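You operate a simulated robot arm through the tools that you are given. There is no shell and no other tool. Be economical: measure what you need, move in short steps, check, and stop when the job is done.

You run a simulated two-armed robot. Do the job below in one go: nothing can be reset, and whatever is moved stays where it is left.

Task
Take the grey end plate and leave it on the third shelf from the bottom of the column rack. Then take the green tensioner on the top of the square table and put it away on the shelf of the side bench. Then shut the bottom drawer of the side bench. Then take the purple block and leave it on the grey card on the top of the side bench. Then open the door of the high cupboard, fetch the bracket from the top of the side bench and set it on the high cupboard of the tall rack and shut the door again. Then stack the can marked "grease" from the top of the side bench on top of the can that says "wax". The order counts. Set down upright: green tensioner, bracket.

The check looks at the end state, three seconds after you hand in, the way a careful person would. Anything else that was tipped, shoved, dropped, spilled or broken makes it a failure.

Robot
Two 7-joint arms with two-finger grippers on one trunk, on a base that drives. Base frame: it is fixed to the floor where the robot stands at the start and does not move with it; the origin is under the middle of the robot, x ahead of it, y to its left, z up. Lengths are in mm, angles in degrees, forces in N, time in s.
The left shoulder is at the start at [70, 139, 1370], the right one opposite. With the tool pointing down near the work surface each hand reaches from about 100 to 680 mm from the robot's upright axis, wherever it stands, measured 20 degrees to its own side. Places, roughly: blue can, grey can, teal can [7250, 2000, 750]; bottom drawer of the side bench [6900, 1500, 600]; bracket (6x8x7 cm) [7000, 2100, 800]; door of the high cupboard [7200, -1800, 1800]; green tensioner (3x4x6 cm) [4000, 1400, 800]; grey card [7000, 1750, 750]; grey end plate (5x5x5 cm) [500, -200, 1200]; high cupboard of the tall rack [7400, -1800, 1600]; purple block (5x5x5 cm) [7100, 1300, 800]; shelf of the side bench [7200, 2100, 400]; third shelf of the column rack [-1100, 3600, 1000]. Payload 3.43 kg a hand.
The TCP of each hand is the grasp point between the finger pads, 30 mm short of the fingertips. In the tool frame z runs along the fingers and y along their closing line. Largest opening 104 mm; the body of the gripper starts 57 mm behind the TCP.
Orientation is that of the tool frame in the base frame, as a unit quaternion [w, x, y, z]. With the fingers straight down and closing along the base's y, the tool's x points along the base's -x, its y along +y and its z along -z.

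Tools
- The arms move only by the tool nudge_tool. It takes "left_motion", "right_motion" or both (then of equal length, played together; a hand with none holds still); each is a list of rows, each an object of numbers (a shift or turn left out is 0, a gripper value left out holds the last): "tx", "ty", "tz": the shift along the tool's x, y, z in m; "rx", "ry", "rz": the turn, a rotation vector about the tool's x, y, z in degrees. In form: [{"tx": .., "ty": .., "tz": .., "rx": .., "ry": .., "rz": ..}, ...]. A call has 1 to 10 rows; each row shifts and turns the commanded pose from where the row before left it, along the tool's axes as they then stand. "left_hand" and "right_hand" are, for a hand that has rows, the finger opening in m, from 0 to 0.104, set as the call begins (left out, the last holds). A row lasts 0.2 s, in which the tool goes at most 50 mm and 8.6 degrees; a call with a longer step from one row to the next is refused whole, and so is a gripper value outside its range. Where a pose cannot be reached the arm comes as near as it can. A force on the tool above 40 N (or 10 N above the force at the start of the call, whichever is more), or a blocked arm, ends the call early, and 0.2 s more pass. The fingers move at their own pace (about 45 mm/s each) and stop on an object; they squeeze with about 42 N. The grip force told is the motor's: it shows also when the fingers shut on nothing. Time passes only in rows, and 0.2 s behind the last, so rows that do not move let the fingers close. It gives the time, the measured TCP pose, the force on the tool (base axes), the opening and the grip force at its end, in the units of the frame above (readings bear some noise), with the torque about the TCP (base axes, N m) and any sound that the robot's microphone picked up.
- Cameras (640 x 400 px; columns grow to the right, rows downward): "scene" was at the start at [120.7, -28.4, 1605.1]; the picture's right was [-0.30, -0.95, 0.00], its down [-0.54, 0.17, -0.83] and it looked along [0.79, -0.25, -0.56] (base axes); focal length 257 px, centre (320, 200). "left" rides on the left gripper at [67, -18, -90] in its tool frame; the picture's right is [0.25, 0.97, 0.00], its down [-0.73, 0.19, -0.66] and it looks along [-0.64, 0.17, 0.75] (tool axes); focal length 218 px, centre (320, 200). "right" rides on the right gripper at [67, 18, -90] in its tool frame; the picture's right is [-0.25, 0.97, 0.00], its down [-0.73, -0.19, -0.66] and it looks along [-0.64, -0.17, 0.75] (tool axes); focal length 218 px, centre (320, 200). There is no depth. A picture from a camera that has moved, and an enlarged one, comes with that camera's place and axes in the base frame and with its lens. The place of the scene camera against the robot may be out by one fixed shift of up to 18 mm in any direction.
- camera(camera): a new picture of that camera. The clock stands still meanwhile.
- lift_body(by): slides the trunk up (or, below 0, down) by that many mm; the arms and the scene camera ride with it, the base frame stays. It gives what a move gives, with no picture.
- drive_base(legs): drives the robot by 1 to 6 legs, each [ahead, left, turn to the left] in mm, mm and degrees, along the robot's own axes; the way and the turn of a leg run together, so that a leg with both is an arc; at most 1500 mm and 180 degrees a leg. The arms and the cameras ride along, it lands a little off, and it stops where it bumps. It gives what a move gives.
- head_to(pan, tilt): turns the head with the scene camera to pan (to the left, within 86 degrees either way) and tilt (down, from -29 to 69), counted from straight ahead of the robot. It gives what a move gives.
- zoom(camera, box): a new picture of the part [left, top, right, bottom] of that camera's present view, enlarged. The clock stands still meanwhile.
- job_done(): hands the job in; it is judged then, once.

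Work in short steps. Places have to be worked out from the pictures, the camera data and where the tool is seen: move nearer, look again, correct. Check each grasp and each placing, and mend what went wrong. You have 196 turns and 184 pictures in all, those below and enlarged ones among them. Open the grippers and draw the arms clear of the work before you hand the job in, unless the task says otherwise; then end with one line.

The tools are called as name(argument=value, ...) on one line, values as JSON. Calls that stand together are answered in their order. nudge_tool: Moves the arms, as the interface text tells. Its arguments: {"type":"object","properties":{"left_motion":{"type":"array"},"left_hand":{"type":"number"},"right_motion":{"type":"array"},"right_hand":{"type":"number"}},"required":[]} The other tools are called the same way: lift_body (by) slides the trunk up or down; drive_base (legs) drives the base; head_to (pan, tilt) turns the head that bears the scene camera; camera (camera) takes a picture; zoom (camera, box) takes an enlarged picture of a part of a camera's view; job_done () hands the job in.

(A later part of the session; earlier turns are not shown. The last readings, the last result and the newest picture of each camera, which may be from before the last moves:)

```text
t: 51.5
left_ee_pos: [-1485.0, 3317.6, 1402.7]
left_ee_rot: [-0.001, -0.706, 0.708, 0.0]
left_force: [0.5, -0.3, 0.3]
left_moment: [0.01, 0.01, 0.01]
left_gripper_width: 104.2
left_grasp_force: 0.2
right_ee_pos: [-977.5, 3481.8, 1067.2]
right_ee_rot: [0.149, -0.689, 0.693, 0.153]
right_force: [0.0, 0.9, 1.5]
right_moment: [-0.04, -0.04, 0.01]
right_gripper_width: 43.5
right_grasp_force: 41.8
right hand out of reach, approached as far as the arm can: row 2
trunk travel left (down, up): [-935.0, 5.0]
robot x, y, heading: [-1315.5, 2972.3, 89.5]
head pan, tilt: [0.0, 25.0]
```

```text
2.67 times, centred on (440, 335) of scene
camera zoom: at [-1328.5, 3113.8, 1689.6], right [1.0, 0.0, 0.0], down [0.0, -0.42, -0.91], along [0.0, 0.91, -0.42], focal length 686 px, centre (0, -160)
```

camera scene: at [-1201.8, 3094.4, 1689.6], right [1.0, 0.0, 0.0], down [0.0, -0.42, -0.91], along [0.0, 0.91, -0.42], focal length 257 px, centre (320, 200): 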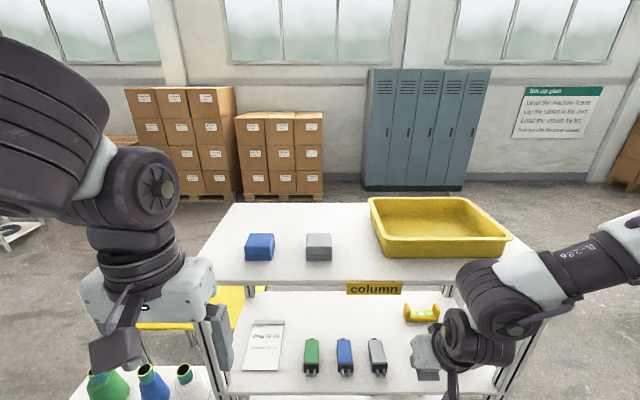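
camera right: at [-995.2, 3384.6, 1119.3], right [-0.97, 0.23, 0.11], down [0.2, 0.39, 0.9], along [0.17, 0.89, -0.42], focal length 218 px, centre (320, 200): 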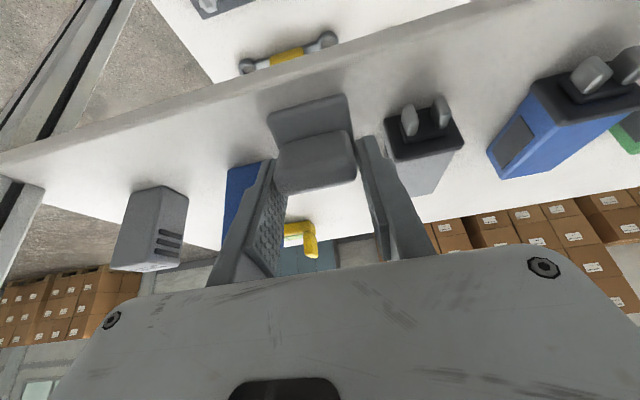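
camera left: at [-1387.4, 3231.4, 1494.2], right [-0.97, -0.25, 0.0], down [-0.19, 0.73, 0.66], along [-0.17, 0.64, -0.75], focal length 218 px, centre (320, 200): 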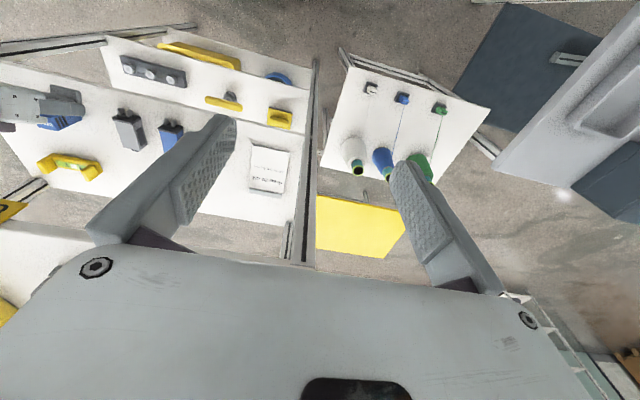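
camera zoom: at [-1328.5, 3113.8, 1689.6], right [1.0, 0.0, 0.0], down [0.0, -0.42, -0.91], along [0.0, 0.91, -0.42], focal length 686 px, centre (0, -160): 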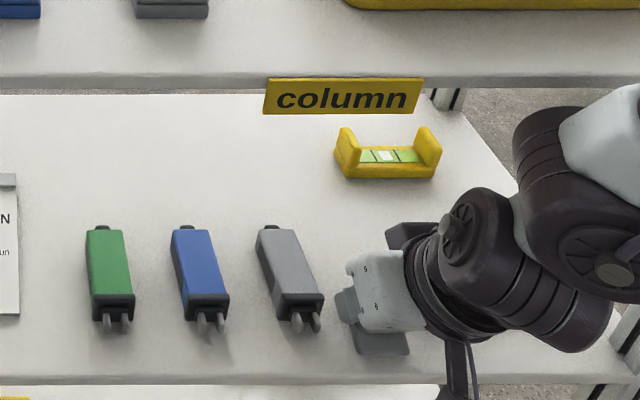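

The placing spot is clear on both sides. Since the arm is short of downward reach here, I lower by the trunk in small steps.

lift_body(by=-12)

lift_body(by=-5)

camera(camera="right")

```text
t: 52.1
left_ee_pos: [-1485.5, 3317.4, 1390.8]
left_ee_rot: [0.0, -0.706, 0.709, 0.001]
left_force: [0.2, 0.7, -0.5]
left_moment: [-0.02, 0.0, 0.01]
left_gripper_width: 104.3
left_grasp_force: 0.2
right_ee_pos: [-978.0, 3482.9, 1056.4]
right_ee_rot: [0.15, -0.69, 0.692, 0.153]
right_force: [2.1, 3.1, 29.3]
right_moment: [-0.39, -0.2, 0.12]
right_gripper_width: 44.1
right_grasp_force: 42.2
trunk travel left (down, up): [-923.0, 17.0]
robot x, y, heading: [-1314.0, 2971.4, 89.9]
head pan, tilt: [0.0, 25.0]
```

```text
t: 52.7
left_ee_pos: [-1486.8, 3316.1, 1387.0]
left_ee_rot: [0.0, -0.706, 0.709, 0.0]
left_force: [-0.9, -0.2, 0.3]
left_moment: [0.01, -0.03, 0.01]
left_gripper_width: 103.9
left_grasp_force: 0.1
right_ee_pos: [-978.7, 3480.9, 1050.7]
right_ee_rot: [0.152, -0.688, 0.692, 0.154]
right_force: [4.0, 5.8, 29.8]
right_moment: [-0.27, -0.2, 0.07]
right_gripper_width: 43.7
right_grasp_force: 42.1
trunk travel left (down, up): [-918.0, 22.0]
robot x, y, heading: [-1315.9, 2969.5, 89.6]
head pan, tilt: [0.0, 25.0]
```

```text
153 pictures are left
camera right: at [-996.2, 3383.0, 1104.1], right [-0.97, 0.23, 0.11], down [0.2, 0.39, 0.9], along [0.17, 0.89, -0.42], focal length 218 px, centre (320, 200)
```

right: 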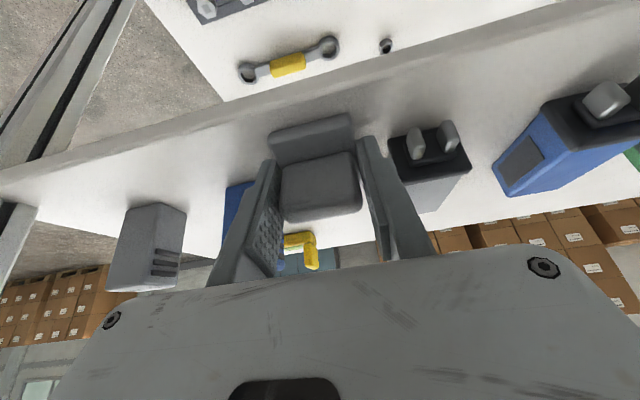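

Contact was made at about 1056 with a steady 30 N, and the plate is pivoting flat in the pads as I wanted. I go on down.

lift_body(by=-5)

camera(camera="right")

```text
t: 53.0
left_ee_pos: [-1488.0, 3314.2, 1383.9]
left_ee_rot: [0.001, -0.706, 0.708, 0.002]
left_force: [0.2, 0.4, -0.7]
left_moment: [0.01, 0.03, -0.01]
left_gripper_width: 104.1
left_grasp_force: 0.1
right_ee_pos: [-979.1, 3482.3, 1049.8]
right_ee_rot: [0.15, -0.69, 0.692, 0.155]
right_force: [-1.0, -5.1, 14.8]
right_moment: [-0.37, -0.02, -0.08]
right_gripper_width: 43.8
right_grasp_force: 42.0
trunk travel left (down, up): [-916.0, 24.0]
robot x, y, heading: [-1319.2, 2966.7, 90.1]
head pan, tilt: [0.0, 25.0]
stopped: the force on the tool passed its limit at 44 N (the readings are from after the stop); the commanded pose is now the measured one
```

```text
152 pictures are left
camera right: at [-996.2, 3382.6, 1103.1], right [-0.97, 0.23, 0.11], down [0.2, 0.38, 0.9], along [0.17, 0.89, -0.41], focal length 218 px, centre (320, 200)
```

right: 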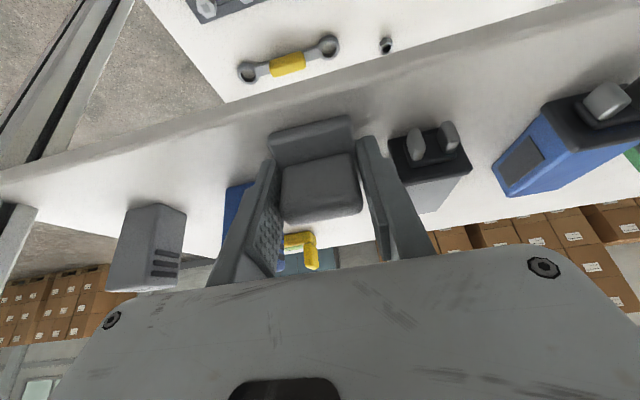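

The plate is nearly flat, with fingertips just above the shelf. I open a little to let it settle.

nudge_tool(right_motion=[{}, {}, {}], right_hand=0.058)

camera(camera="right")

```text
t: 53.8
left_ee_pos: [-1489.1, 3314.7, 1383.8]
left_ee_rot: [0.002, -0.706, 0.709, 0.0]
left_force: [0.0, 0.8, -0.2]
left_moment: [-0.04, -0.02, 0.0]
left_gripper_width: 103.7
left_grasp_force: 0.0
right_ee_pos: [-981.3, 3482.2, 1052.0]
right_ee_rot: [0.152, -0.689, 0.692, 0.154]
right_force: [-8.8, -4.4, 14.3]
right_moment: [-0.13, -0.12, -0.02]
right_gripper_width: 49.6
right_grasp_force: 0.0
trunk travel left (down, up): [-916.0, 24.0]
robot x, y, heading: [-1314.3, 2972.5, 89.7]
head pan, tilt: [0.0, 25.0]
```

```text
151 pictures are left
camera right: at [-998.5, 3382.6, 1103.9], right [-0.97, 0.23, 0.11], down [0.2, 0.38, 0.9], along [0.17, 0.89, -0.41], focal length 218 px, centre (320, 200)
```

right: 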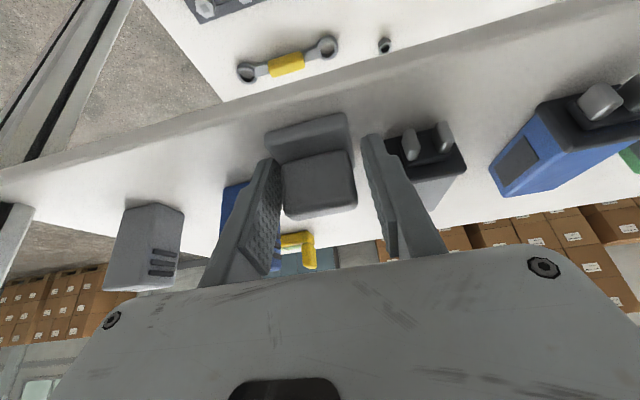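

The plate is flat on the shelf with gaps on both sides of it. I withdraw along the tool axis without opening further.

nudge_tool(right_motion=[{"tz": -0.01}, {"tz": -0.02}, {"tz": -0.03}, {"tz": -0.03}, {}])

camera(camera="right")

zoom(camera="scene", box=[320, 270, 560, 400])

```text
t: 55.0
left_ee_pos: [-1485.0, 3319.3, 1384.1]
left_ee_rot: [-0.001, -0.706, 0.709, 0.001]
left_force: [-0.5, -0.1, 0.2]
left_moment: [0.0, 0.02, 0.01]
left_gripper_width: 103.8
left_grasp_force: 0.1
right_ee_pos: [-978.3, 3445.3, 1133.0]
right_ee_rot: [0.15, -0.69, 0.691, 0.155]
right_force: [0.8, 0.3, 0.3]
right_moment: [0.01, -0.03, -0.02]
right_gripper_width: 58.1
right_grasp_force: 0.0
trunk travel left (down, up): [-916.0, 24.0]
robot x, y, heading: [-1317.6, 2969.7, 89.8]
head pan, tilt: [0.0, 25.0]
```

```text
150 pictures are left
camera right: at [-996.4, 3346.2, 1184.7], right [-0.97, 0.23, 0.11], down [0.2, 0.39, 0.9], along [0.17, 0.89, -0.42], focal length 218 px, centre (320, 200)
```

right: 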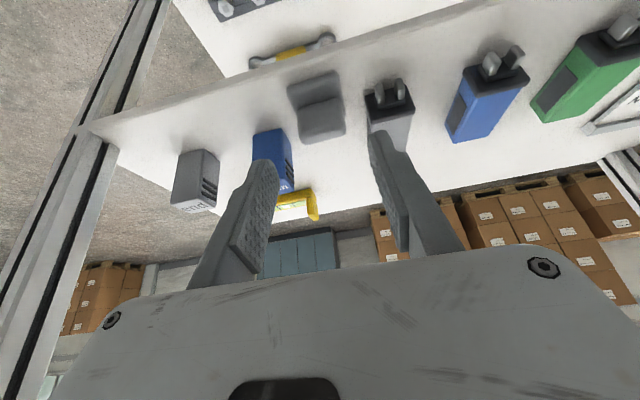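

```text
2.67 times, centred on (440, 335) of scene
camera zoom: at [-1328.0, 3112.8, 1670.9], right [1.0, 0.0, 0.0], down [0.0, -0.42, -0.91], along [0.0, 0.91, -0.42], focal length 686 px, centre (0, -160)
```

zoom: 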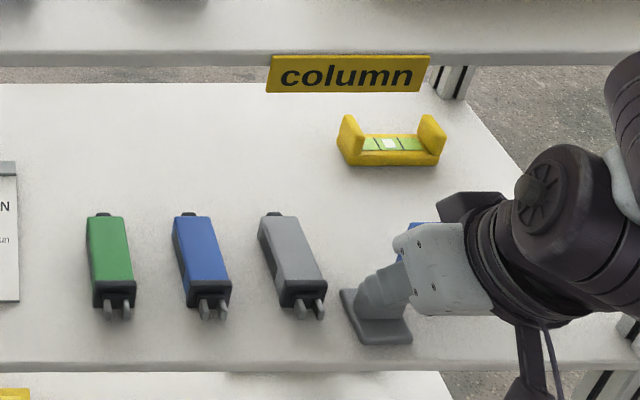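

The grey plate stands on the third shelf and its neighbours are unmoved. I back the robot away and set the tool vertical again.

drive_base(legs=[[-700, 0, 0]])

nudge_tool(right_motion=[{"ry": 8, "tx": 0.03, "ty": -0.01}, {"ry": 8, "tx": 0.03, "ty": -0.01}, {"ry": 8.5, "tx": 0.03, "ty": -0.01}, {}], right_hand=0.08)

drive_base(legs=[[0, 0, -110]])

head_to(pan=0, tilt=15)

camera(camera="scene")

```text
t: 58.9
left_ee_pos: [-1487.7, 2608.3, 1383.3]
left_ee_rot: [0.0, -0.705, 0.709, 0.0]
left_force: [0.3, -0.3, 0.1]
left_moment: [0.01, 0.01, -0.01]
left_gripper_width: 104.1
left_grasp_force: 0.1
right_ee_pos: [-982.0, 2734.1, 1130.3]
right_ee_rot: [0.151, -0.689, 0.692, 0.153]
right_force: [-0.5, 0.4, 0.1]
right_moment: [-0.01, 0.0, -0.01]
right_gripper_width: 58.0
right_grasp_force: 0.1
trunk travel left (down, up): [-916.0, 24.0]
robot x, y, heading: [-1317.3, 2259.5, 89.8]
head pan, tilt: [0.0, 25.0]
```

```text
t: 59.9
left_ee_pos: [-1487.0, 2605.7, 1383.6]
left_ee_rot: [0.0, -0.705, 0.709, 0.001]
left_force: [-0.2, 0.3, 0.3]
left_moment: [0.0, -0.01, -0.03]
left_gripper_width: 104.1
left_grasp_force: 0.0
right_ee_pos: [-949.8, 2646.2, 1102.6]
right_ee_rot: [0.0, -0.705, 0.709, 0.004]
right_force: [0.3, 0.3, -1.0]
right_moment: [0.0, 0.0, -0.01]
right_gripper_width: 80.4
right_grasp_force: 0.0
trunk travel left (down, up): [-916.0, 24.0]
robot x, y, heading: [-1318.0, 2262.1, 89.8]
head pan, tilt: [0.0, 25.0]
```

```text
t: 65.0
left_ee_pos: [-934.4, 2286.5, 1384.3]
left_ee_rot: [0.001, 0.195, 0.981, 0.0]
left_force: [-0.6, -0.6, -0.1]
left_moment: [0.0, -0.02, 0.01]
left_gripper_width: 104.1
left_grasp_force: 0.0
right_ee_pos: [-1099.8, 1774.7, 1102.6]
right_ee_rot: [0.003, 0.196, 0.981, 0.002]
right_force: [-0.5, 0.4, -0.6]
right_moment: [0.03, 0.04, -0.01]
right_gripper_width: 80.3
right_grasp_force: 0.2
trunk travel left (down, up): [-916.0, 24.0]
robot x, y, heading: [-1317.7, 2262.5, -22.5]
head pan, tilt: [0.0, 25.0]
```

```text
t: 65.7
left_ee_pos: [-934.6, 2286.2, 1383.3]
left_ee_rot: [0.001, 0.195, 0.981, 0.001]
left_force: [0.2, 0.0, 1.2]
left_moment: [0.01, -0.01, 0.0]
left_gripper_width: 103.9
left_grasp_force: 0.1
right_ee_pos: [-1100.6, 1774.1, 1103.0]
right_ee_rot: [0.004, 0.195, 0.981, 0.002]
right_force: [-0.1, 1.1, 0.9]
right_moment: [-0.03, -0.02, -0.01]
right_gripper_width: 80.1
right_grasp_force: 0.1
trunk travel left (down, up): [-916.0, 24.0]
robot x, y, heading: [-1319.0, 2262.2, -22.6]
head pan, tilt: [0.0, 15.0]
```

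```text
148 pictures are left
camera scene: at [-1199.5, 2203.3, 1687.1], right [-0.38, -0.92, 0.0], down [-0.24, 0.1, -0.97], along [0.89, -0.37, -0.26], focal length 257 px, centre (320, 200)
```

scene: 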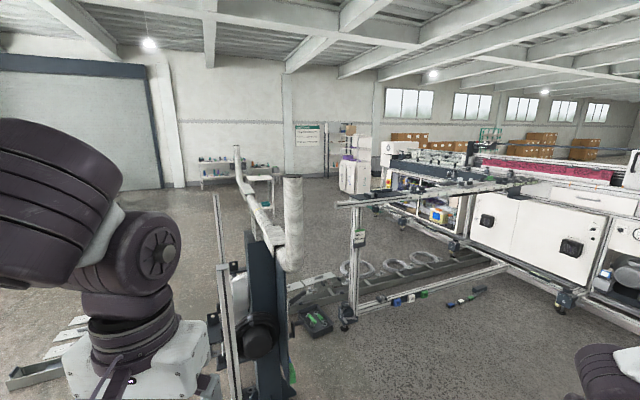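

I need a route to the square table around the frame and stand ahead. I look left for the way north of it.

head_to(pan=35, tilt=20)

camera(camera="scene")

head_to(pan=-30, tilt=20)

camera(camera="scene")

```text
t: 66.7
left_ee_pos: [-934.2, 2286.9, 1384.3]
left_ee_rot: [0.0, 0.195, 0.981, 0.001]
left_force: [-0.3, 0.0, 0.5]
left_moment: [0.0, 0.02, -0.03]
left_gripper_width: 104.0
left_grasp_force: 0.1
right_ee_pos: [-1100.3, 1773.0, 1102.7]
right_ee_rot: [0.004, 0.195, 0.981, 0.002]
right_force: [0.1, -0.5, -0.5]
right_moment: [0.0, 0.02, -0.05]
right_gripper_width: 80.2
right_grasp_force: 0.1
trunk travel left (down, up): [-916.0, 24.0]
robot x, y, heading: [-1321.2, 2258.0, -22.5]
head pan, tilt: [35.0, 20.0]
```

```text
147 pictures are left
camera scene: at [-1194.9, 2259.0, 1679.1], right [0.22, -0.98, 0.0], down [-0.33, -0.07, -0.94], along [0.92, 0.2, -0.34], focal length 257 px, centre (320, 200)
```

scene: 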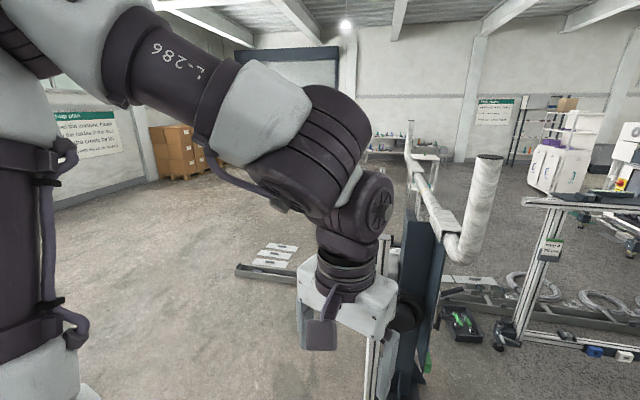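

```text
t: 68.1
left_ee_pos: [-934.0, 2285.3, 1383.2]
left_ee_rot: [0.001, 0.195, 0.981, 0.001]
left_force: [-0.2, -0.1, -0.3]
left_moment: [0.01, -0.03, 0.01]
left_gripper_width: 104.0
left_grasp_force: 0.0
right_ee_pos: [-1099.5, 1773.3, 1103.1]
right_ee_rot: [0.004, 0.195, 0.981, 0.002]
right_force: [-0.2, -0.2, -0.8]
right_moment: [0.05, 0.01, 0.02]
right_gripper_width: 79.9
right_grasp_force: 0.0
trunk travel left (down, up): [-916.0, 24.0]
robot x, y, heading: [-1320.3, 2260.2, -22.5]
head pan, tilt: [-30.0, 20.0]
```

```text
146 pictures are left
camera scene: at [-1229.0, 2165.2, 1679.0], right [-0.79, -0.61, 0.0], down [-0.21, 0.27, -0.94], along [0.57, -0.74, -0.34], focal length 257 px, centre (320, 200)
```

scene: 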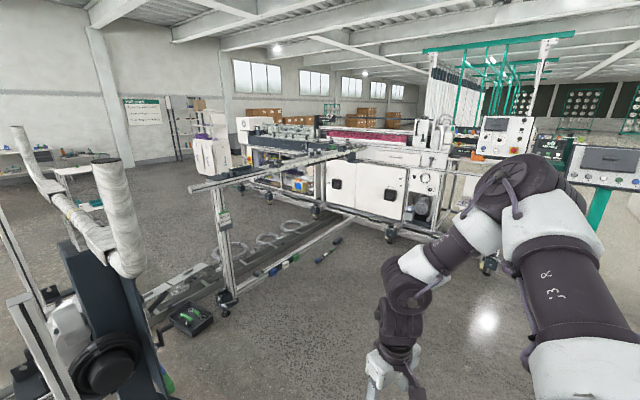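

A floor channel runs along x≈1000 up to about y=3630, so I go round it on the north side. I turn to heading 45° and drive via (0, 3300) to (900, 4500), then look east.

drive_base(legs=[[0, 0, 67.5], [834, -99, 0], [835, -99, 0], [1485, 212, 0], [0, 0, -75]])

head_to(pan=0, tilt=15)

camera(camera="scene")

```text
refused: leg 4 is longer than a leg can be; nothing moved
```

```text
t: 69.0
left_ee_pos: [-934.8, 2286.7, 1384.9]
left_ee_rot: [0.0, 0.195, 0.981, 0.001]
left_force: [-0.2, -0.3, 0.0]
left_moment: [0.03, 0.0, -0.01]
left_gripper_width: 103.9
left_grasp_force: 0.0
right_ee_pos: [-1101.3, 1774.3, 1102.3]
right_ee_rot: [0.004, 0.196, 0.981, 0.002]
right_force: [-0.2, 0.2, 0.5]
right_moment: [0.0, -0.02, 0.03]
right_gripper_width: 79.9
right_grasp_force: 0.1
trunk travel left (down, up): [-916.0, 24.0]
robot x, y, heading: [-1317.6, 2262.4, -22.5]
head pan, tilt: [0.0, 15.0]
```

```text
145 pictures are left
camera scene: at [-1199.6, 2203.2, 1687.2], right [-0.38, -0.92, 0.0], down [-0.24, 0.1, -0.97], along [0.89, -0.37, -0.26], focal length 257 px, centre (320, 200)
```

scene: 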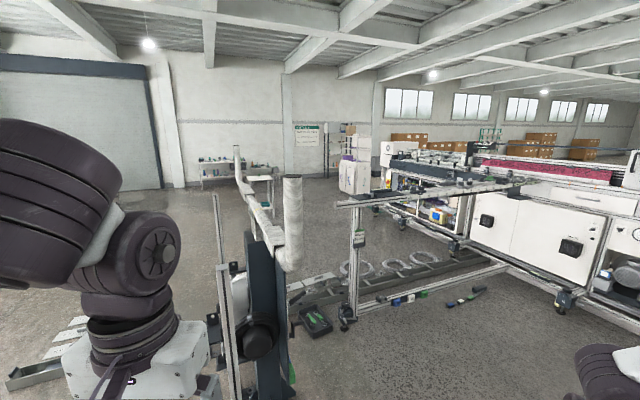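

One leg was too long, so I split it up.

drive_base(legs=[[0, 0, 67.5], [834, -99, 0], [835, -99, 0], [743, 106, 0], [743, 106, 0], [0, 0, -75]])

camera(camera="scene")

```text
t: 91.3
left_ee_pos: [1258.8, 4559.4, 1384.4]
left_ee_rot: [0.001, 0.245, 0.969, 0.001]
left_force: [0.3, -0.3, -0.2]
left_moment: [0.01, -0.02, 0.02]
left_gripper_width: 104.0
left_grasp_force: 0.0
right_ee_pos: [1040.7, 4066.2, 1105.2]
right_ee_rot: [0.004, 0.246, 0.969, 0.002]
right_force: [0.4, -0.3, -0.1]
right_moment: [0.04, 0.01, -0.01]
right_gripper_width: 80.2
right_grasp_force: 0.0
trunk travel left (down, up): [-916.0, 24.0]
robot x, y, heading: [874.5, 4571.5, -28.4]
head pan, tilt: [0.0, 15.0]
```

```text
144 pictures are left
camera scene: at [986.5, 4502.5, 1687.2], right [-0.48, -0.88, 0.0], down [-0.23, 0.12, -0.97], along [0.85, -0.46, -0.26], focal length 257 px, centre (320, 200)
```

scene: 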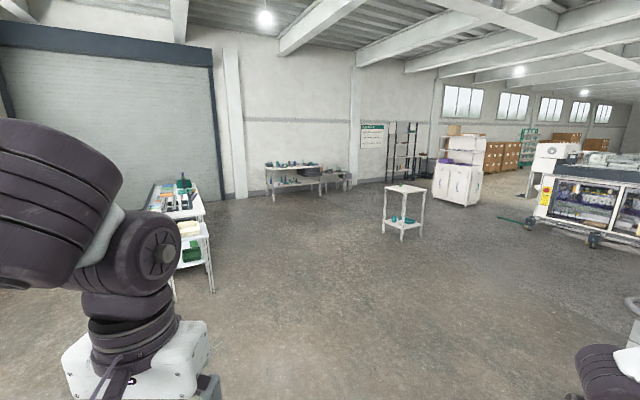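

The floor is open: the square table is ahead right, and the side bench beyond it. I drive toward the table to about (2900, 2500).

drive_base(legs=[[1383, -429, 0], [1384, -429, 0], [0, 0, -16.6]])

head_to(pan=0, tilt=28)

camera(camera="scene")

```text
t: 106.3
left_ee_pos: [3218.5, 2305.6, 1384.7]
left_ee_rot: [0.0, 0.399, 0.917, 0.001]
left_force: [0.6, -0.9, -0.1]
left_moment: [0.0, -0.01, 0.0]
left_gripper_width: 104.0
left_grasp_force: 0.1
right_ee_pos: [2855.5, 1907.7, 1102.8]
right_ee_rot: [0.004, 0.399, 0.917, 0.002]
right_force: [-0.8, -0.7, 0.1]
right_moment: [-0.02, 0.0, 0.03]
right_gripper_width: 80.0
right_grasp_force: 0.0
trunk travel left (down, up): [-916.0, 24.0]
robot x, y, heading: [2860.2, 2438.6, -47.1]
head pan, tilt: [0.0, 15.0]
```

```text
t: 107.0
left_ee_pos: [3219.6, 2303.7, 1383.9]
left_ee_rot: [0.001, 0.399, 0.917, 0.0]
left_force: [-0.2, -0.3, -0.8]
left_moment: [0.01, -0.03, 0.02]
left_gripper_width: 104.0
left_grasp_force: 0.1
right_ee_pos: [2853.9, 1908.3, 1103.5]
right_ee_rot: [0.004, 0.398, 0.917, 0.001]
right_force: [0.0, 0.5, -0.3]
right_moment: [0.0, -0.02, 0.0]
right_gripper_width: 80.3
right_grasp_force: 0.0
trunk travel left (down, up): [-916.0, 24.0]
robot x, y, heading: [2856.2, 2436.9, -47.1]
head pan, tilt: [0.0, 28.0]
```

```text
143 pictures are left
camera scene: at [2940.6, 2334.9, 1666.2], right [-0.73, -0.68, 0.0], down [-0.32, 0.34, -0.88], along [0.6, -0.65, -0.47], focal length 257 px, centre (320, 200)
```

scene: 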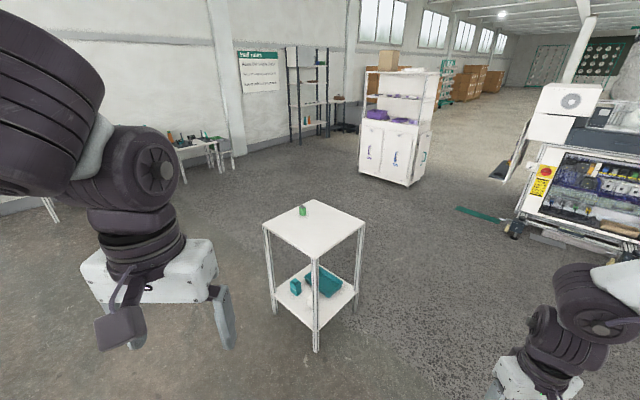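

The green tensioner sits at about (4065, 1285), near the table's east edge; the table spans x 3665–4150 and y 1094–1580. I drive round to the east side and face west.

drive_base(legs=[[712, 665, 0], [712, 665, 0], [864, -804, 0], [0, 0, -133]])

head_to(pan=-10, tilt=40)

camera(camera="scene")

```text
t: 127.8
left_ee_pos: [4490.2, 930.2, 1383.0]
left_ee_rot: [0.0, 0.999, 0.041, -0.001]
left_force: [0.0, 0.8, -0.7]
left_moment: [0.01, 0.01, -0.03]
left_gripper_width: 103.8
left_grasp_force: 0.2
right_ee_pos: [4403.7, 1461.9, 1102.5]
right_ee_rot: [0.002, 0.999, 0.041, -0.003]
right_force: [-0.1, 0.1, 0.6]
right_moment: [0.03, 0.02, -0.02]
right_gripper_width: 80.0
right_grasp_force: 0.2
trunk travel left (down, up): [-916.0, 24.0]
robot x, y, heading: [4819.7, 1127.3, -175.4]
head pan, tilt: [0.0, 28.0]
```

```text
t: 128.5
left_ee_pos: [4490.8, 930.2, 1383.4]
left_ee_rot: [0.0, 0.999, 0.041, 0.0]
left_force: [-0.4, -0.2, 0.2]
left_moment: [0.0, 0.01, -0.03]
left_gripper_width: 103.7
left_grasp_force: 0.1
right_ee_pos: [4406.0, 1461.9, 1103.0]
right_ee_rot: [0.003, 0.999, 0.04, -0.004]
right_force: [-0.2, 0.9, 0.8]
right_moment: [-0.03, -0.02, 0.01]
right_gripper_width: 80.0
right_grasp_force: 0.0
trunk travel left (down, up): [-916.0, 24.0]
robot x, y, heading: [4819.5, 1126.4, -175.6]
head pan, tilt: [-10.0, 40.0]
```

```text
142 pictures are left
camera scene: at [4671.3, 1130.1, 1647.7], right [0.09, 1.0, 0.0], down [0.64, -0.06, -0.77], along [-0.76, 0.07, -0.64], focal length 257 px, centre (320, 200)
```

scene: 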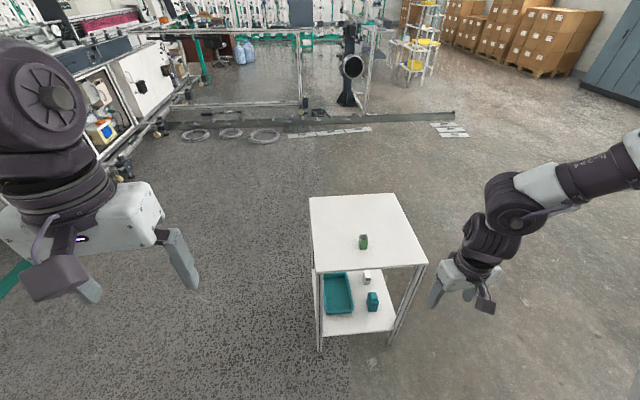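

Triangulating both views puts the tensioner at about [3967, 1380, 820] and the table's east edge at x≈4090. I straighten the heading, drive in 250 mm, and tilt the right tool towards horizontal, since the bench shelf later needs a low, flat approach.

drive_base(legs=[[0, 0, -4.5], [250, 0, 0]])

nudge_tool(right_motion=[{"ry": -8.5, "tx": 0.02}, {"ry": -8.5, "tx": 0.02}, {"ry": -8.5, "tx": 0.02}, {"ry": -8.5}, {"ry": -8.5}, {"ry": -8.5}, {"ry": -8.5}, {}])

camera(camera="right")

camera(camera="scene")

```text
t: 130.8
left_ee_pos: [4231.0, 956.5, 1385.9]
left_ee_rot: [0.001, 1.0, 0.0, -0.004]
left_force: [1.1, -0.1, 0.1]
left_moment: [0.01, 0.06, -0.02]
left_gripper_width: 103.9
left_grasp_force: 0.0
right_ee_pos: [4189.0, 1494.0, 1104.5]
right_ee_rot: [0.002, 1.0, 0.0, -0.004]
right_force: [0.9, -0.5, 0.1]
right_moment: [0.0, 0.01, 0.02]
right_gripper_width: 80.3
right_grasp_force: 0.0
trunk travel left (down, up): [-916.0, 24.0]
robot x, y, heading: [4572.8, 1129.9, 179.8]
head pan, tilt: [-10.0, 40.0]
```

```text
t: 132.6
left_ee_pos: [4226.6, 956.5, 1384.2]
left_ee_rot: [0.001, 1.0, 0.0, 0.0]
left_force: [0.0, 0.3, -0.5]
left_moment: [-0.02, -0.04, 0.02]
left_gripper_width: 104.0
left_grasp_force: 0.1
right_ee_pos: [4243.5, 1494.6, 1092.5]
right_ee_rot: [0.003, 0.867, 0.0, -0.499]
right_force: [0.0, -0.2, 0.1]
right_moment: [-0.02, -0.04, 0.02]
right_gripper_width: 80.1
right_grasp_force: 0.0
trunk travel left (down, up): [-916.0, 24.0]
robot x, y, heading: [4570.8, 1123.8, 179.7]
head pan, tilt: [-10.0, 40.0]
```

```text
141 pictures are left
camera right: at [4354.6, 1476.6, 1079.6], right [-0.13, -0.97, 0.22], down [0.2, 0.19, 0.96], along [-0.97, 0.17, 0.17], focal length 218 px, centre (320, 200)
```

right: 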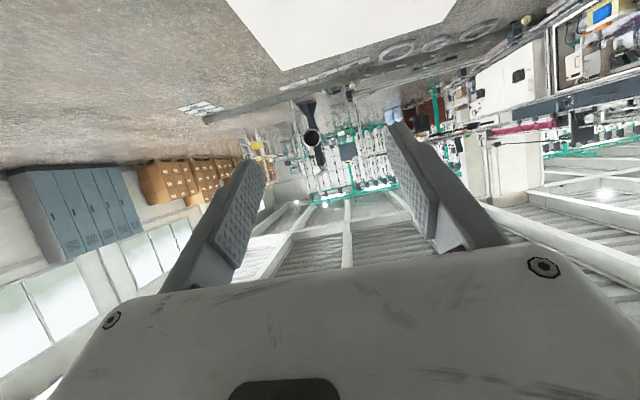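

```text
140 pictures are left
camera scene: at [4424.1, 1140.3, 1647.6], right [0.17, 0.98, 0.0], down [0.63, -0.11, -0.77], along [-0.75, 0.13, -0.64], focal length 257 px, centre (320, 200)
```

scene: 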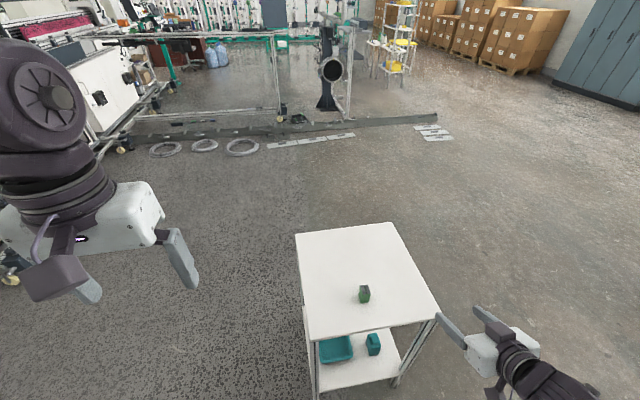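

The tensioner is at about [3967, 1380, 795]. At 60° tilt the hand's camera housing would hang too low, so I go back to 45°, shift 114 mm towards the tensioner's line, and lower the trunk.

nudge_tool(right_motion=[{"ry": 8, "ty": 0.03}, {"ry": 7.5, "ty": 0.03}, {"ty": 0.03}, {"ty": 0.024}, {}])

lift_body(by=-180)

camera(camera="right")

camera(camera="scene")

```text
t: 133.8
left_ee_pos: [4228.8, 956.7, 1384.3]
left_ee_rot: [0.001, 1.0, 0.0, -0.001]
left_force: [0.0, -0.4, 0.5]
left_moment: [0.0, 0.02, 0.0]
left_gripper_width: 103.8
left_grasp_force: 0.0
right_ee_pos: [4251.1, 1448.2, 1072.4]
right_ee_rot: [0.021, 0.916, -0.001, -0.4]
right_force: [0.7, -0.2, -0.7]
right_moment: [-0.04, 0.02, 0.01]
right_gripper_width: 80.1
right_grasp_force: 0.0
right hand out of reach, approached as far as the arm can: row 1, 2, 3, 4
trunk travel left (down, up): [-916.0, 24.0]
robot x, y, heading: [4572.3, 1124.5, 179.8]
head pan, tilt: [-10.0, 40.0]
```

```text
t: 135.8
left_ee_pos: [4227.5, 957.7, 1204.4]
left_ee_rot: [0.001, 1.0, 0.0, -0.001]
left_force: [0.0, -0.5, 0.1]
left_moment: [0.02, 0.0, -0.01]
left_gripper_width: 103.9
left_grasp_force: 0.0
right_ee_pos: [4250.3, 1448.9, 892.2]
right_ee_rot: [0.021, 0.916, 0.0, -0.401]
right_force: [0.4, -0.8, -0.3]
right_moment: [-0.02, 0.02, 0.01]
right_gripper_width: 80.0
right_grasp_force: 0.0
trunk travel left (down, up): [-736.0, 204.0]
robot x, y, heading: [4573.1, 1128.9, 180.0]
head pan, tilt: [-10.0, 40.0]
```

```text
139 pictures are left
camera right: at [4362.3, 1433.6, 904.1], right [-0.16, -0.96, 0.22], down [-0.02, 0.23, 0.97], along [-0.99, 0.15, -0.05], focal length 218 px, centre (320, 200)
```

right: 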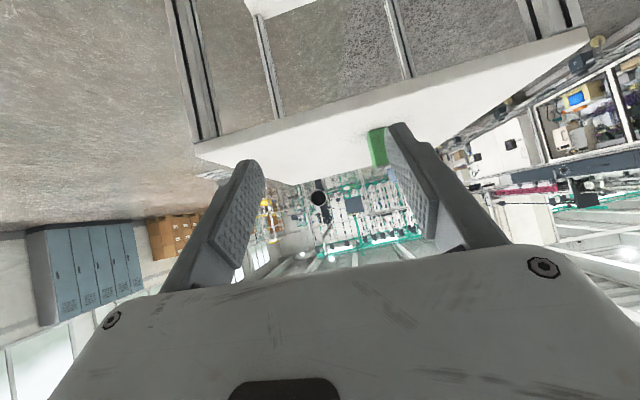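

```text
138 pictures are left
camera scene: at [4424.7, 1141.3, 1467.7], right [0.17, 0.98, 0.0], down [0.63, -0.11, -0.77], along [-0.75, 0.13, -0.64], focal length 257 px, centre (320, 200)
```

scene: 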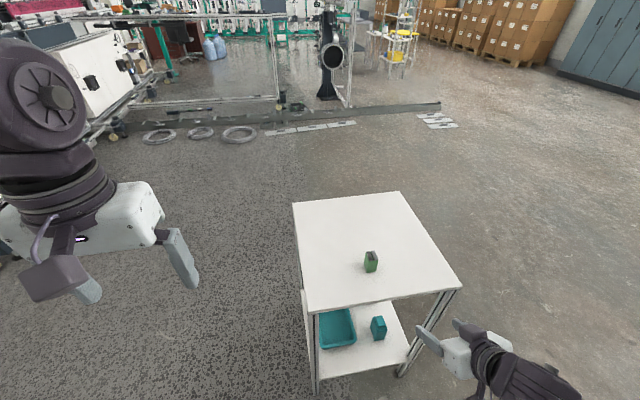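

The hand camera puts the tensioner at about y=1374 with z from 788 to 850 (table top about 788). I strafe the base 90 mm towards -y, then move the hand forward at constant height.

drive_base(legs=[[0, 95, 0]])

nudge_tool(right_motion=[{"tz": 0.03, "tx": -0.027, "ty": -0.005}, {"tz": 0.03, "tx": -0.027, "ty": -0.005}, {"tz": 0.03, "tx": -0.027, "ty": -0.005}, {"tz": 0.03, "tx": -0.027, "ty": -0.005}, {"tz": 0.027, "tx": -0.027}, {}])

camera(camera="right")

```text
t: 136.9
left_ee_pos: [4228.4, 864.9, 1204.6]
left_ee_rot: [0.002, 1.0, 0.0, -0.001]
left_force: [0.4, 0.9, -0.4]
left_moment: [-0.02, 0.0, 0.0]
left_gripper_width: 104.0
left_grasp_force: 0.1
right_ee_pos: [4250.7, 1356.5, 890.3]
right_ee_rot: [0.023, 0.916, 0.0, -0.4]
right_force: [-0.1, 0.4, -0.4]
right_moment: [0.03, 0.0, -0.01]
right_gripper_width: 79.9
right_grasp_force: 0.2
trunk travel left (down, up): [-736.0, 204.0]
robot x, y, heading: [4569.9, 1032.9, -180.0]
head pan, tilt: [-10.0, 40.0]
```

```text
t: 138.3
left_ee_pos: [4229.0, 862.5, 1205.3]
left_ee_rot: [0.001, 1.0, 0.0, -0.001]
left_force: [-0.1, 0.0, 0.3]
left_moment: [0.0, 0.04, -0.03]
left_gripper_width: 104.2
left_grasp_force: 0.2
right_ee_pos: [4051.8, 1372.4, 890.5]
right_ee_rot: [0.022, 0.916, 0.001, -0.4]
right_force: [0.8, 0.2, -0.8]
right_moment: [0.02, -0.04, 0.03]
right_gripper_width: 79.8
right_grasp_force: 0.0
trunk travel left (down, up): [-736.0, 204.0]
robot x, y, heading: [4572.0, 1033.1, -180.0]
head pan, tilt: [-10.0, 40.0]
```

```text
137 pictures are left
camera right: at [4163.2, 1356.0, 902.2], right [-0.15, -0.96, 0.22], down [-0.02, 0.23, 0.97], along [-0.99, 0.15, -0.05], focal length 218 px, centre (320, 200)
```

right: 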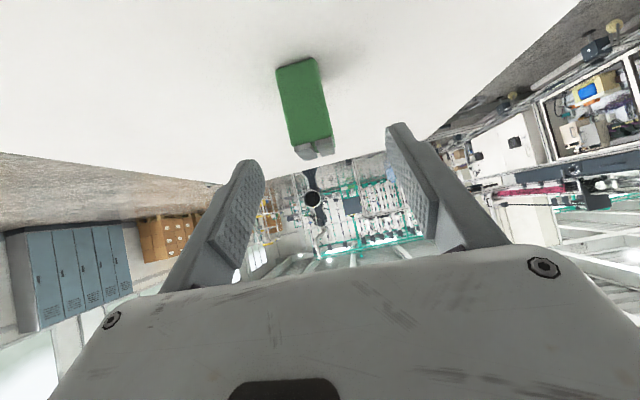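

The approach axis lines up almost exactly: the tensioner's centre is near (3982, 1375), with a target TCP height of 820. I go in 60 mm along the tool axis and check.

nudge_tool(right_motion=[{"tz": 0.02, "ty": -0.002}, {"tz": 0.02, "ty": -0.001}, {"tz": 0.02, "tx": 0.001}, {}])

camera(camera="right")

zoom(camera="scene", box=[300, 200, 500, 325])

```text
t: 139.3
left_ee_pos: [4227.6, 863.4, 1203.9]
left_ee_rot: [0.001, 1.0, 0.0, -0.002]
left_force: [0.2, -0.1, 0.1]
left_moment: [-0.03, 0.01, -0.01]
left_gripper_width: 103.8
left_grasp_force: 0.2
right_ee_pos: [4008.2, 1370.6, 848.3]
right_ee_rot: [0.022, 0.916, 0.001, -0.4]
right_force: [0.3, -0.6, 1.0]
right_moment: [-0.01, -0.04, -0.04]
right_gripper_width: 79.8
right_grasp_force: 0.1
trunk travel left (down, up): [-736.0, 204.0]
robot x, y, heading: [4571.4, 1030.5, -180.1]
head pan, tilt: [-10.0, 40.0]
```

```text
136 pictures are left
camera right: at [4120.0, 1355.5, 860.2], right [-0.15, -0.96, 0.22], down [-0.02, 0.23, 0.97], along [-0.99, 0.15, -0.05], focal length 218 px, centre (320, 200)
```

right: 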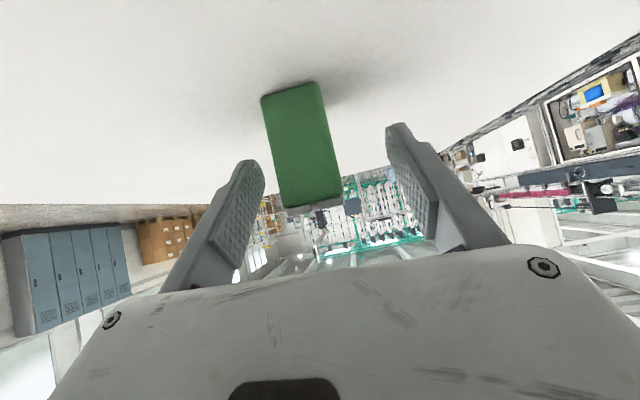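

```text
3.20 times, centred on (400, 262) of scene
camera zoom: at [4424.6, 1047.1, 1467.7], right [0.17, 0.98, 0.0], down [0.63, -0.11, -0.77], along [-0.75, 0.13, -0.64], focal length 823 px, centre (64, 0)
```

zoom: 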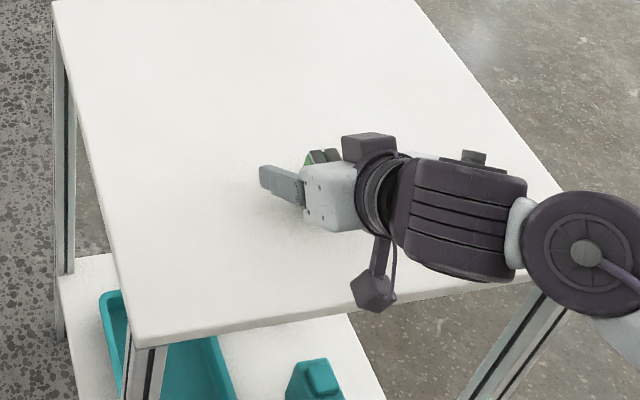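

It's centred within 7 mm. I correct y and go in the last 38 mm, then close.

nudge_tool(right_motion=[{"ty": -0.006}, {"tz": 0.019}, {"tz": 0.019}, {}])

nudge_tool(right_motion=[{}, {}, {}, {}, {}], right_hand=0.015)

camera(camera="right")

```text
t: 140.3
left_ee_pos: [4230.7, 863.9, 1205.1]
left_ee_rot: [0.0, 1.0, -0.001, -0.003]
left_force: [-0.6, 0.5, -0.2]
left_moment: [-0.03, -0.03, -0.03]
left_gripper_width: 104.1
left_grasp_force: 0.1
right_ee_pos: [3981.2, 1382.1, 832.6]
right_ee_rot: [0.017, 0.912, -0.003, -0.409]
right_force: [19.5, 0.4, 26.0]
right_moment: [1.02, -0.12, -0.85]
right_gripper_width: 72.4
right_grasp_force: 0.1
trunk travel left (down, up): [-736.0, 204.0]
robot x, y, heading: [4569.4, 1032.6, 180.1]
head pan, tilt: [-10.0, 40.0]
stopped in row 4 (right hand): the force on the tool passed its limit at 46 N (the readings are from after the stop); the commanded pose is now the measured one
```

```text
t: 141.6
left_ee_pos: [4229.9, 861.3, 1204.1]
left_ee_rot: [0.0, 1.0, 0.0, -0.002]
left_force: [-0.4, 0.4, -0.5]
left_moment: [0.01, -0.07, -0.01]
left_gripper_width: 104.0
left_grasp_force: 0.0
right_ee_pos: [3981.0, 1376.8, 825.5]
right_ee_rot: [0.02, 0.915, -0.001, -0.404]
right_force: [-0.5, -2.6, 10.3]
right_moment: [0.16, 0.08, 0.07]
right_gripper_width: 29.0
right_grasp_force: 41.3
trunk travel left (down, up): [-736.0, 204.0]
robot x, y, heading: [4573.4, 1035.8, 180.0]
head pan, tilt: [-10.0, 40.0]
```

```text
134 pictures are left
camera right: at [4092.8, 1361.6, 836.9], right [-0.16, -0.96, 0.22], down [-0.01, 0.23, 0.97], along [-0.99, 0.15, -0.04], focal length 218 px, centre (320, 200)
```

right: 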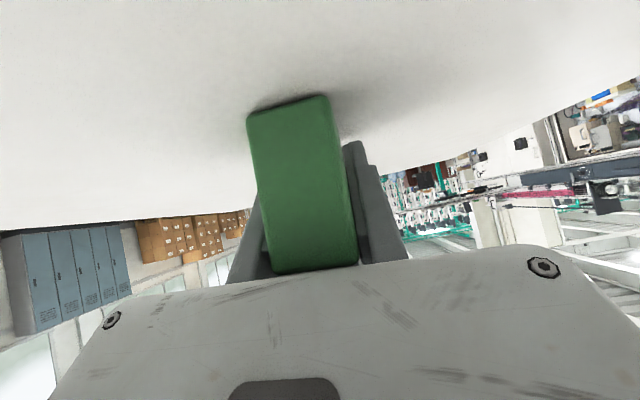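

The tensioner is held at 29 mm and still upright. I lift with the trunk and check.

lift_body(by=120)

camera(camera="right")

camera(camera="scene")

```text
t: 143.1
left_ee_pos: [4227.9, 864.5, 1324.0]
left_ee_rot: [0.001, 1.0, -0.001, 0.0]
left_force: [0.7, 0.3, -0.4]
left_moment: [0.03, -0.01, -0.02]
left_gripper_width: 103.9
left_grasp_force: 0.1
right_ee_pos: [3979.6, 1379.6, 945.3]
right_ee_rot: [0.019, 0.915, -0.002, -0.404]
right_force: [-0.7, -0.1, 0.1]
right_moment: [0.02, -0.01, 0.02]
right_gripper_width: 28.9
right_grasp_force: 41.6
trunk travel left (down, up): [-856.0, 84.0]
robot x, y, heading: [4571.3, 1033.4, 179.7]
head pan, tilt: [-10.0, 40.0]
```

```text
133 pictures are left
camera right: at [4091.5, 1364.3, 956.3], right [-0.16, -0.96, 0.22], down [-0.01, 0.23, 0.97], along [-0.99, 0.15, -0.04], focal length 218 px, centre (320, 200)
```

right: 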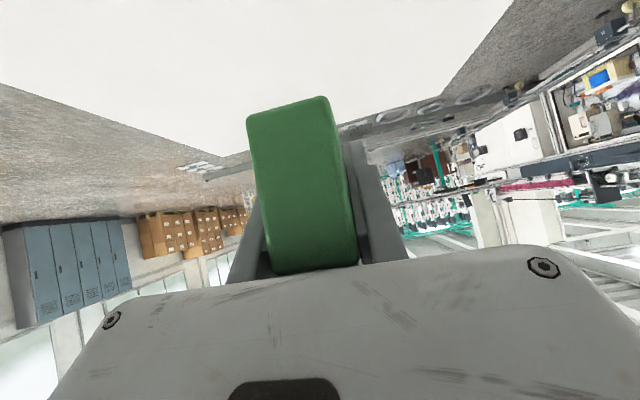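

```text
132 pictures are left
camera scene: at [4424.7, 1047.6, 1587.5], right [0.18, 0.98, 0.0], down [0.63, -0.11, -0.77], along [-0.75, 0.13, -0.64], focal length 257 px, centre (320, 200)
```

scene: 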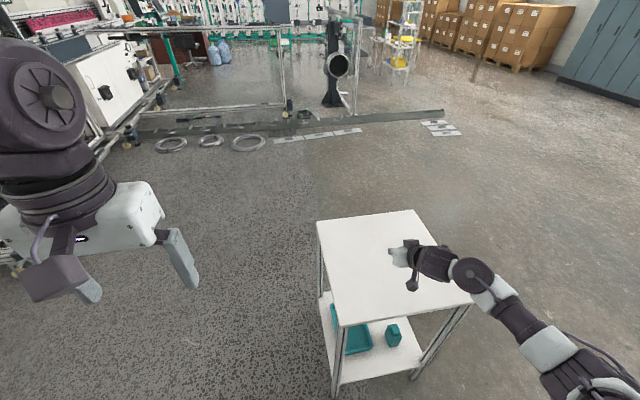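

It's secure. I back away, turn round toward the side bench and look.

drive_base(legs=[[-400, 0, 0], [0, 0, -180], [900, 700, 0]])

head_to(pan=0, tilt=25)

camera(camera="scene")

```text
t: 158.2
left_ee_pos: [6186.6, 1931.8, 1324.8]
left_ee_rot: [0.0, -0.005, 1.0, 0.001]
left_force: [-0.1, -1.1, -1.4]
left_moment: [-0.01, 0.0, -0.01]
left_gripper_width: 104.2
left_grasp_force: 0.1
right_ee_pos: [6441.3, 1418.1, 945.6]
right_ee_rot: [0.404, -0.003, 0.915, 0.02]
right_force: [-1.4, -0.1, -0.9]
right_moment: [0.0, -0.03, -0.02]
right_gripper_width: 29.1
right_grasp_force: 41.7
trunk travel left (down, up): [-856.0, 84.0]
robot x, y, heading: [5845.1, 1756.8, 0.6]
head pan, tilt: [-10.0, 40.0]
```

```text
t: 159.0
left_ee_pos: [6189.1, 1932.2, 1323.5]
left_ee_rot: [0.001, -0.003, 1.0, 0.001]
left_force: [-0.1, -0.3, -0.4]
left_moment: [-0.01, 0.0, -0.01]
left_gripper_width: 104.0
left_grasp_force: 0.1
right_ee_pos: [6442.4, 1420.0, 944.5]
right_ee_rot: [0.404, -0.003, 0.915, 0.02]
right_force: [-0.6, 0.3, -0.9]
right_moment: [-0.01, -0.01, -0.02]
right_gripper_width: 29.0
right_grasp_force: 41.5
trunk travel left (down, up): [-856.0, 84.0]
robot x, y, heading: [5842.4, 1761.9, 0.2]
head pan, tilt: [0.0, 25.0]
```

```text
131 pictures are left
camera scene: at [5973.7, 1757.6, 1610.8], right [0.01, -1.0, 0.0], down [-0.42, 0.0, -0.91], along [0.91, 0.01, -0.42], focal length 257 px, centre (320, 200)
```

scene: 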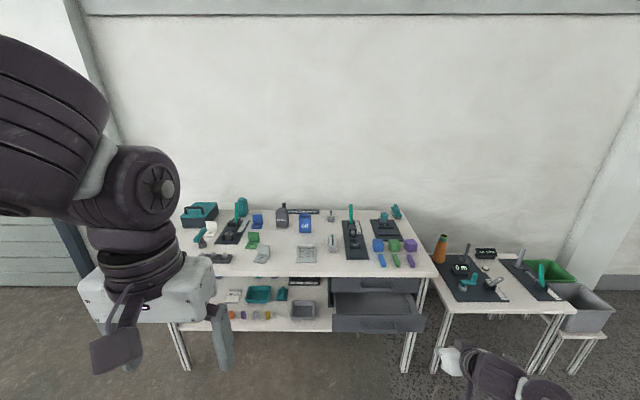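

The side bench is in view: top, shelf below on the left, and an open bottom drawer on the right. I zoom in on the details.

zoom(camera="scene", box=[170, 190, 330, 290])

zoom(camera="scene", box=[290, 190, 450, 290])

zoom(camera="scene", box=[210, 250, 450, 390])

```text
4.00 times, centred on (250, 240) of scene
camera zoom: at [5973.7, 1757.6, 1610.8], right [0.01, -1.0, 0.0], down [-0.42, 0.0, -0.91], along [0.91, 0.01, -0.42], focal length 1029 px, centre (600, 40)
```

zoom: 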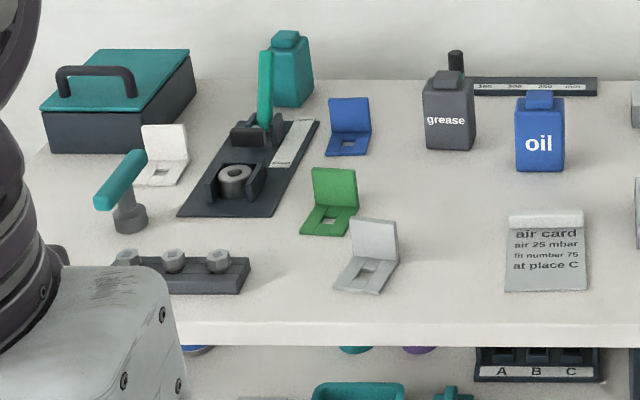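

```text
4.00 times, centred on (370, 240) of scene
camera zoom: at [5973.7, 1757.6, 1610.8], right [0.01, -1.0, 0.0], down [-0.42, 0.0, -0.91], along [0.91, 0.01, -0.42], focal length 1029 px, centre (120, 40)
```

zoom: 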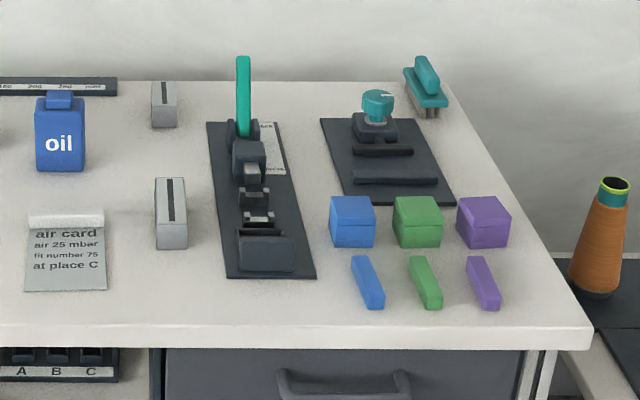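

```text
2.67 times, centred on (330, 320) of scene
camera zoom: at [5973.7, 1757.6, 1610.8], right [0.01, -1.0, 0.0], down [-0.42, 0.0, -0.91], along [0.91, 0.01, -0.42], focal length 686 px, centre (293, -120)
```

zoom: 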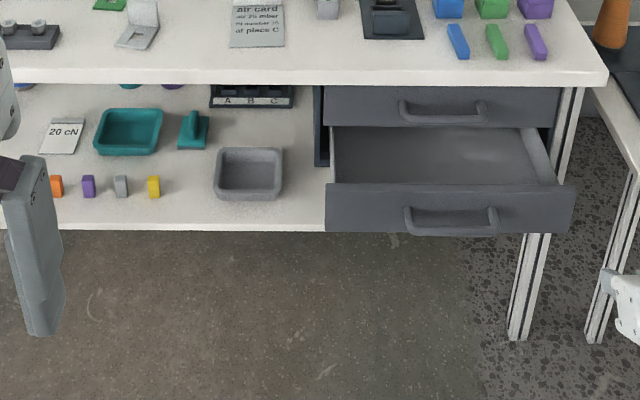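

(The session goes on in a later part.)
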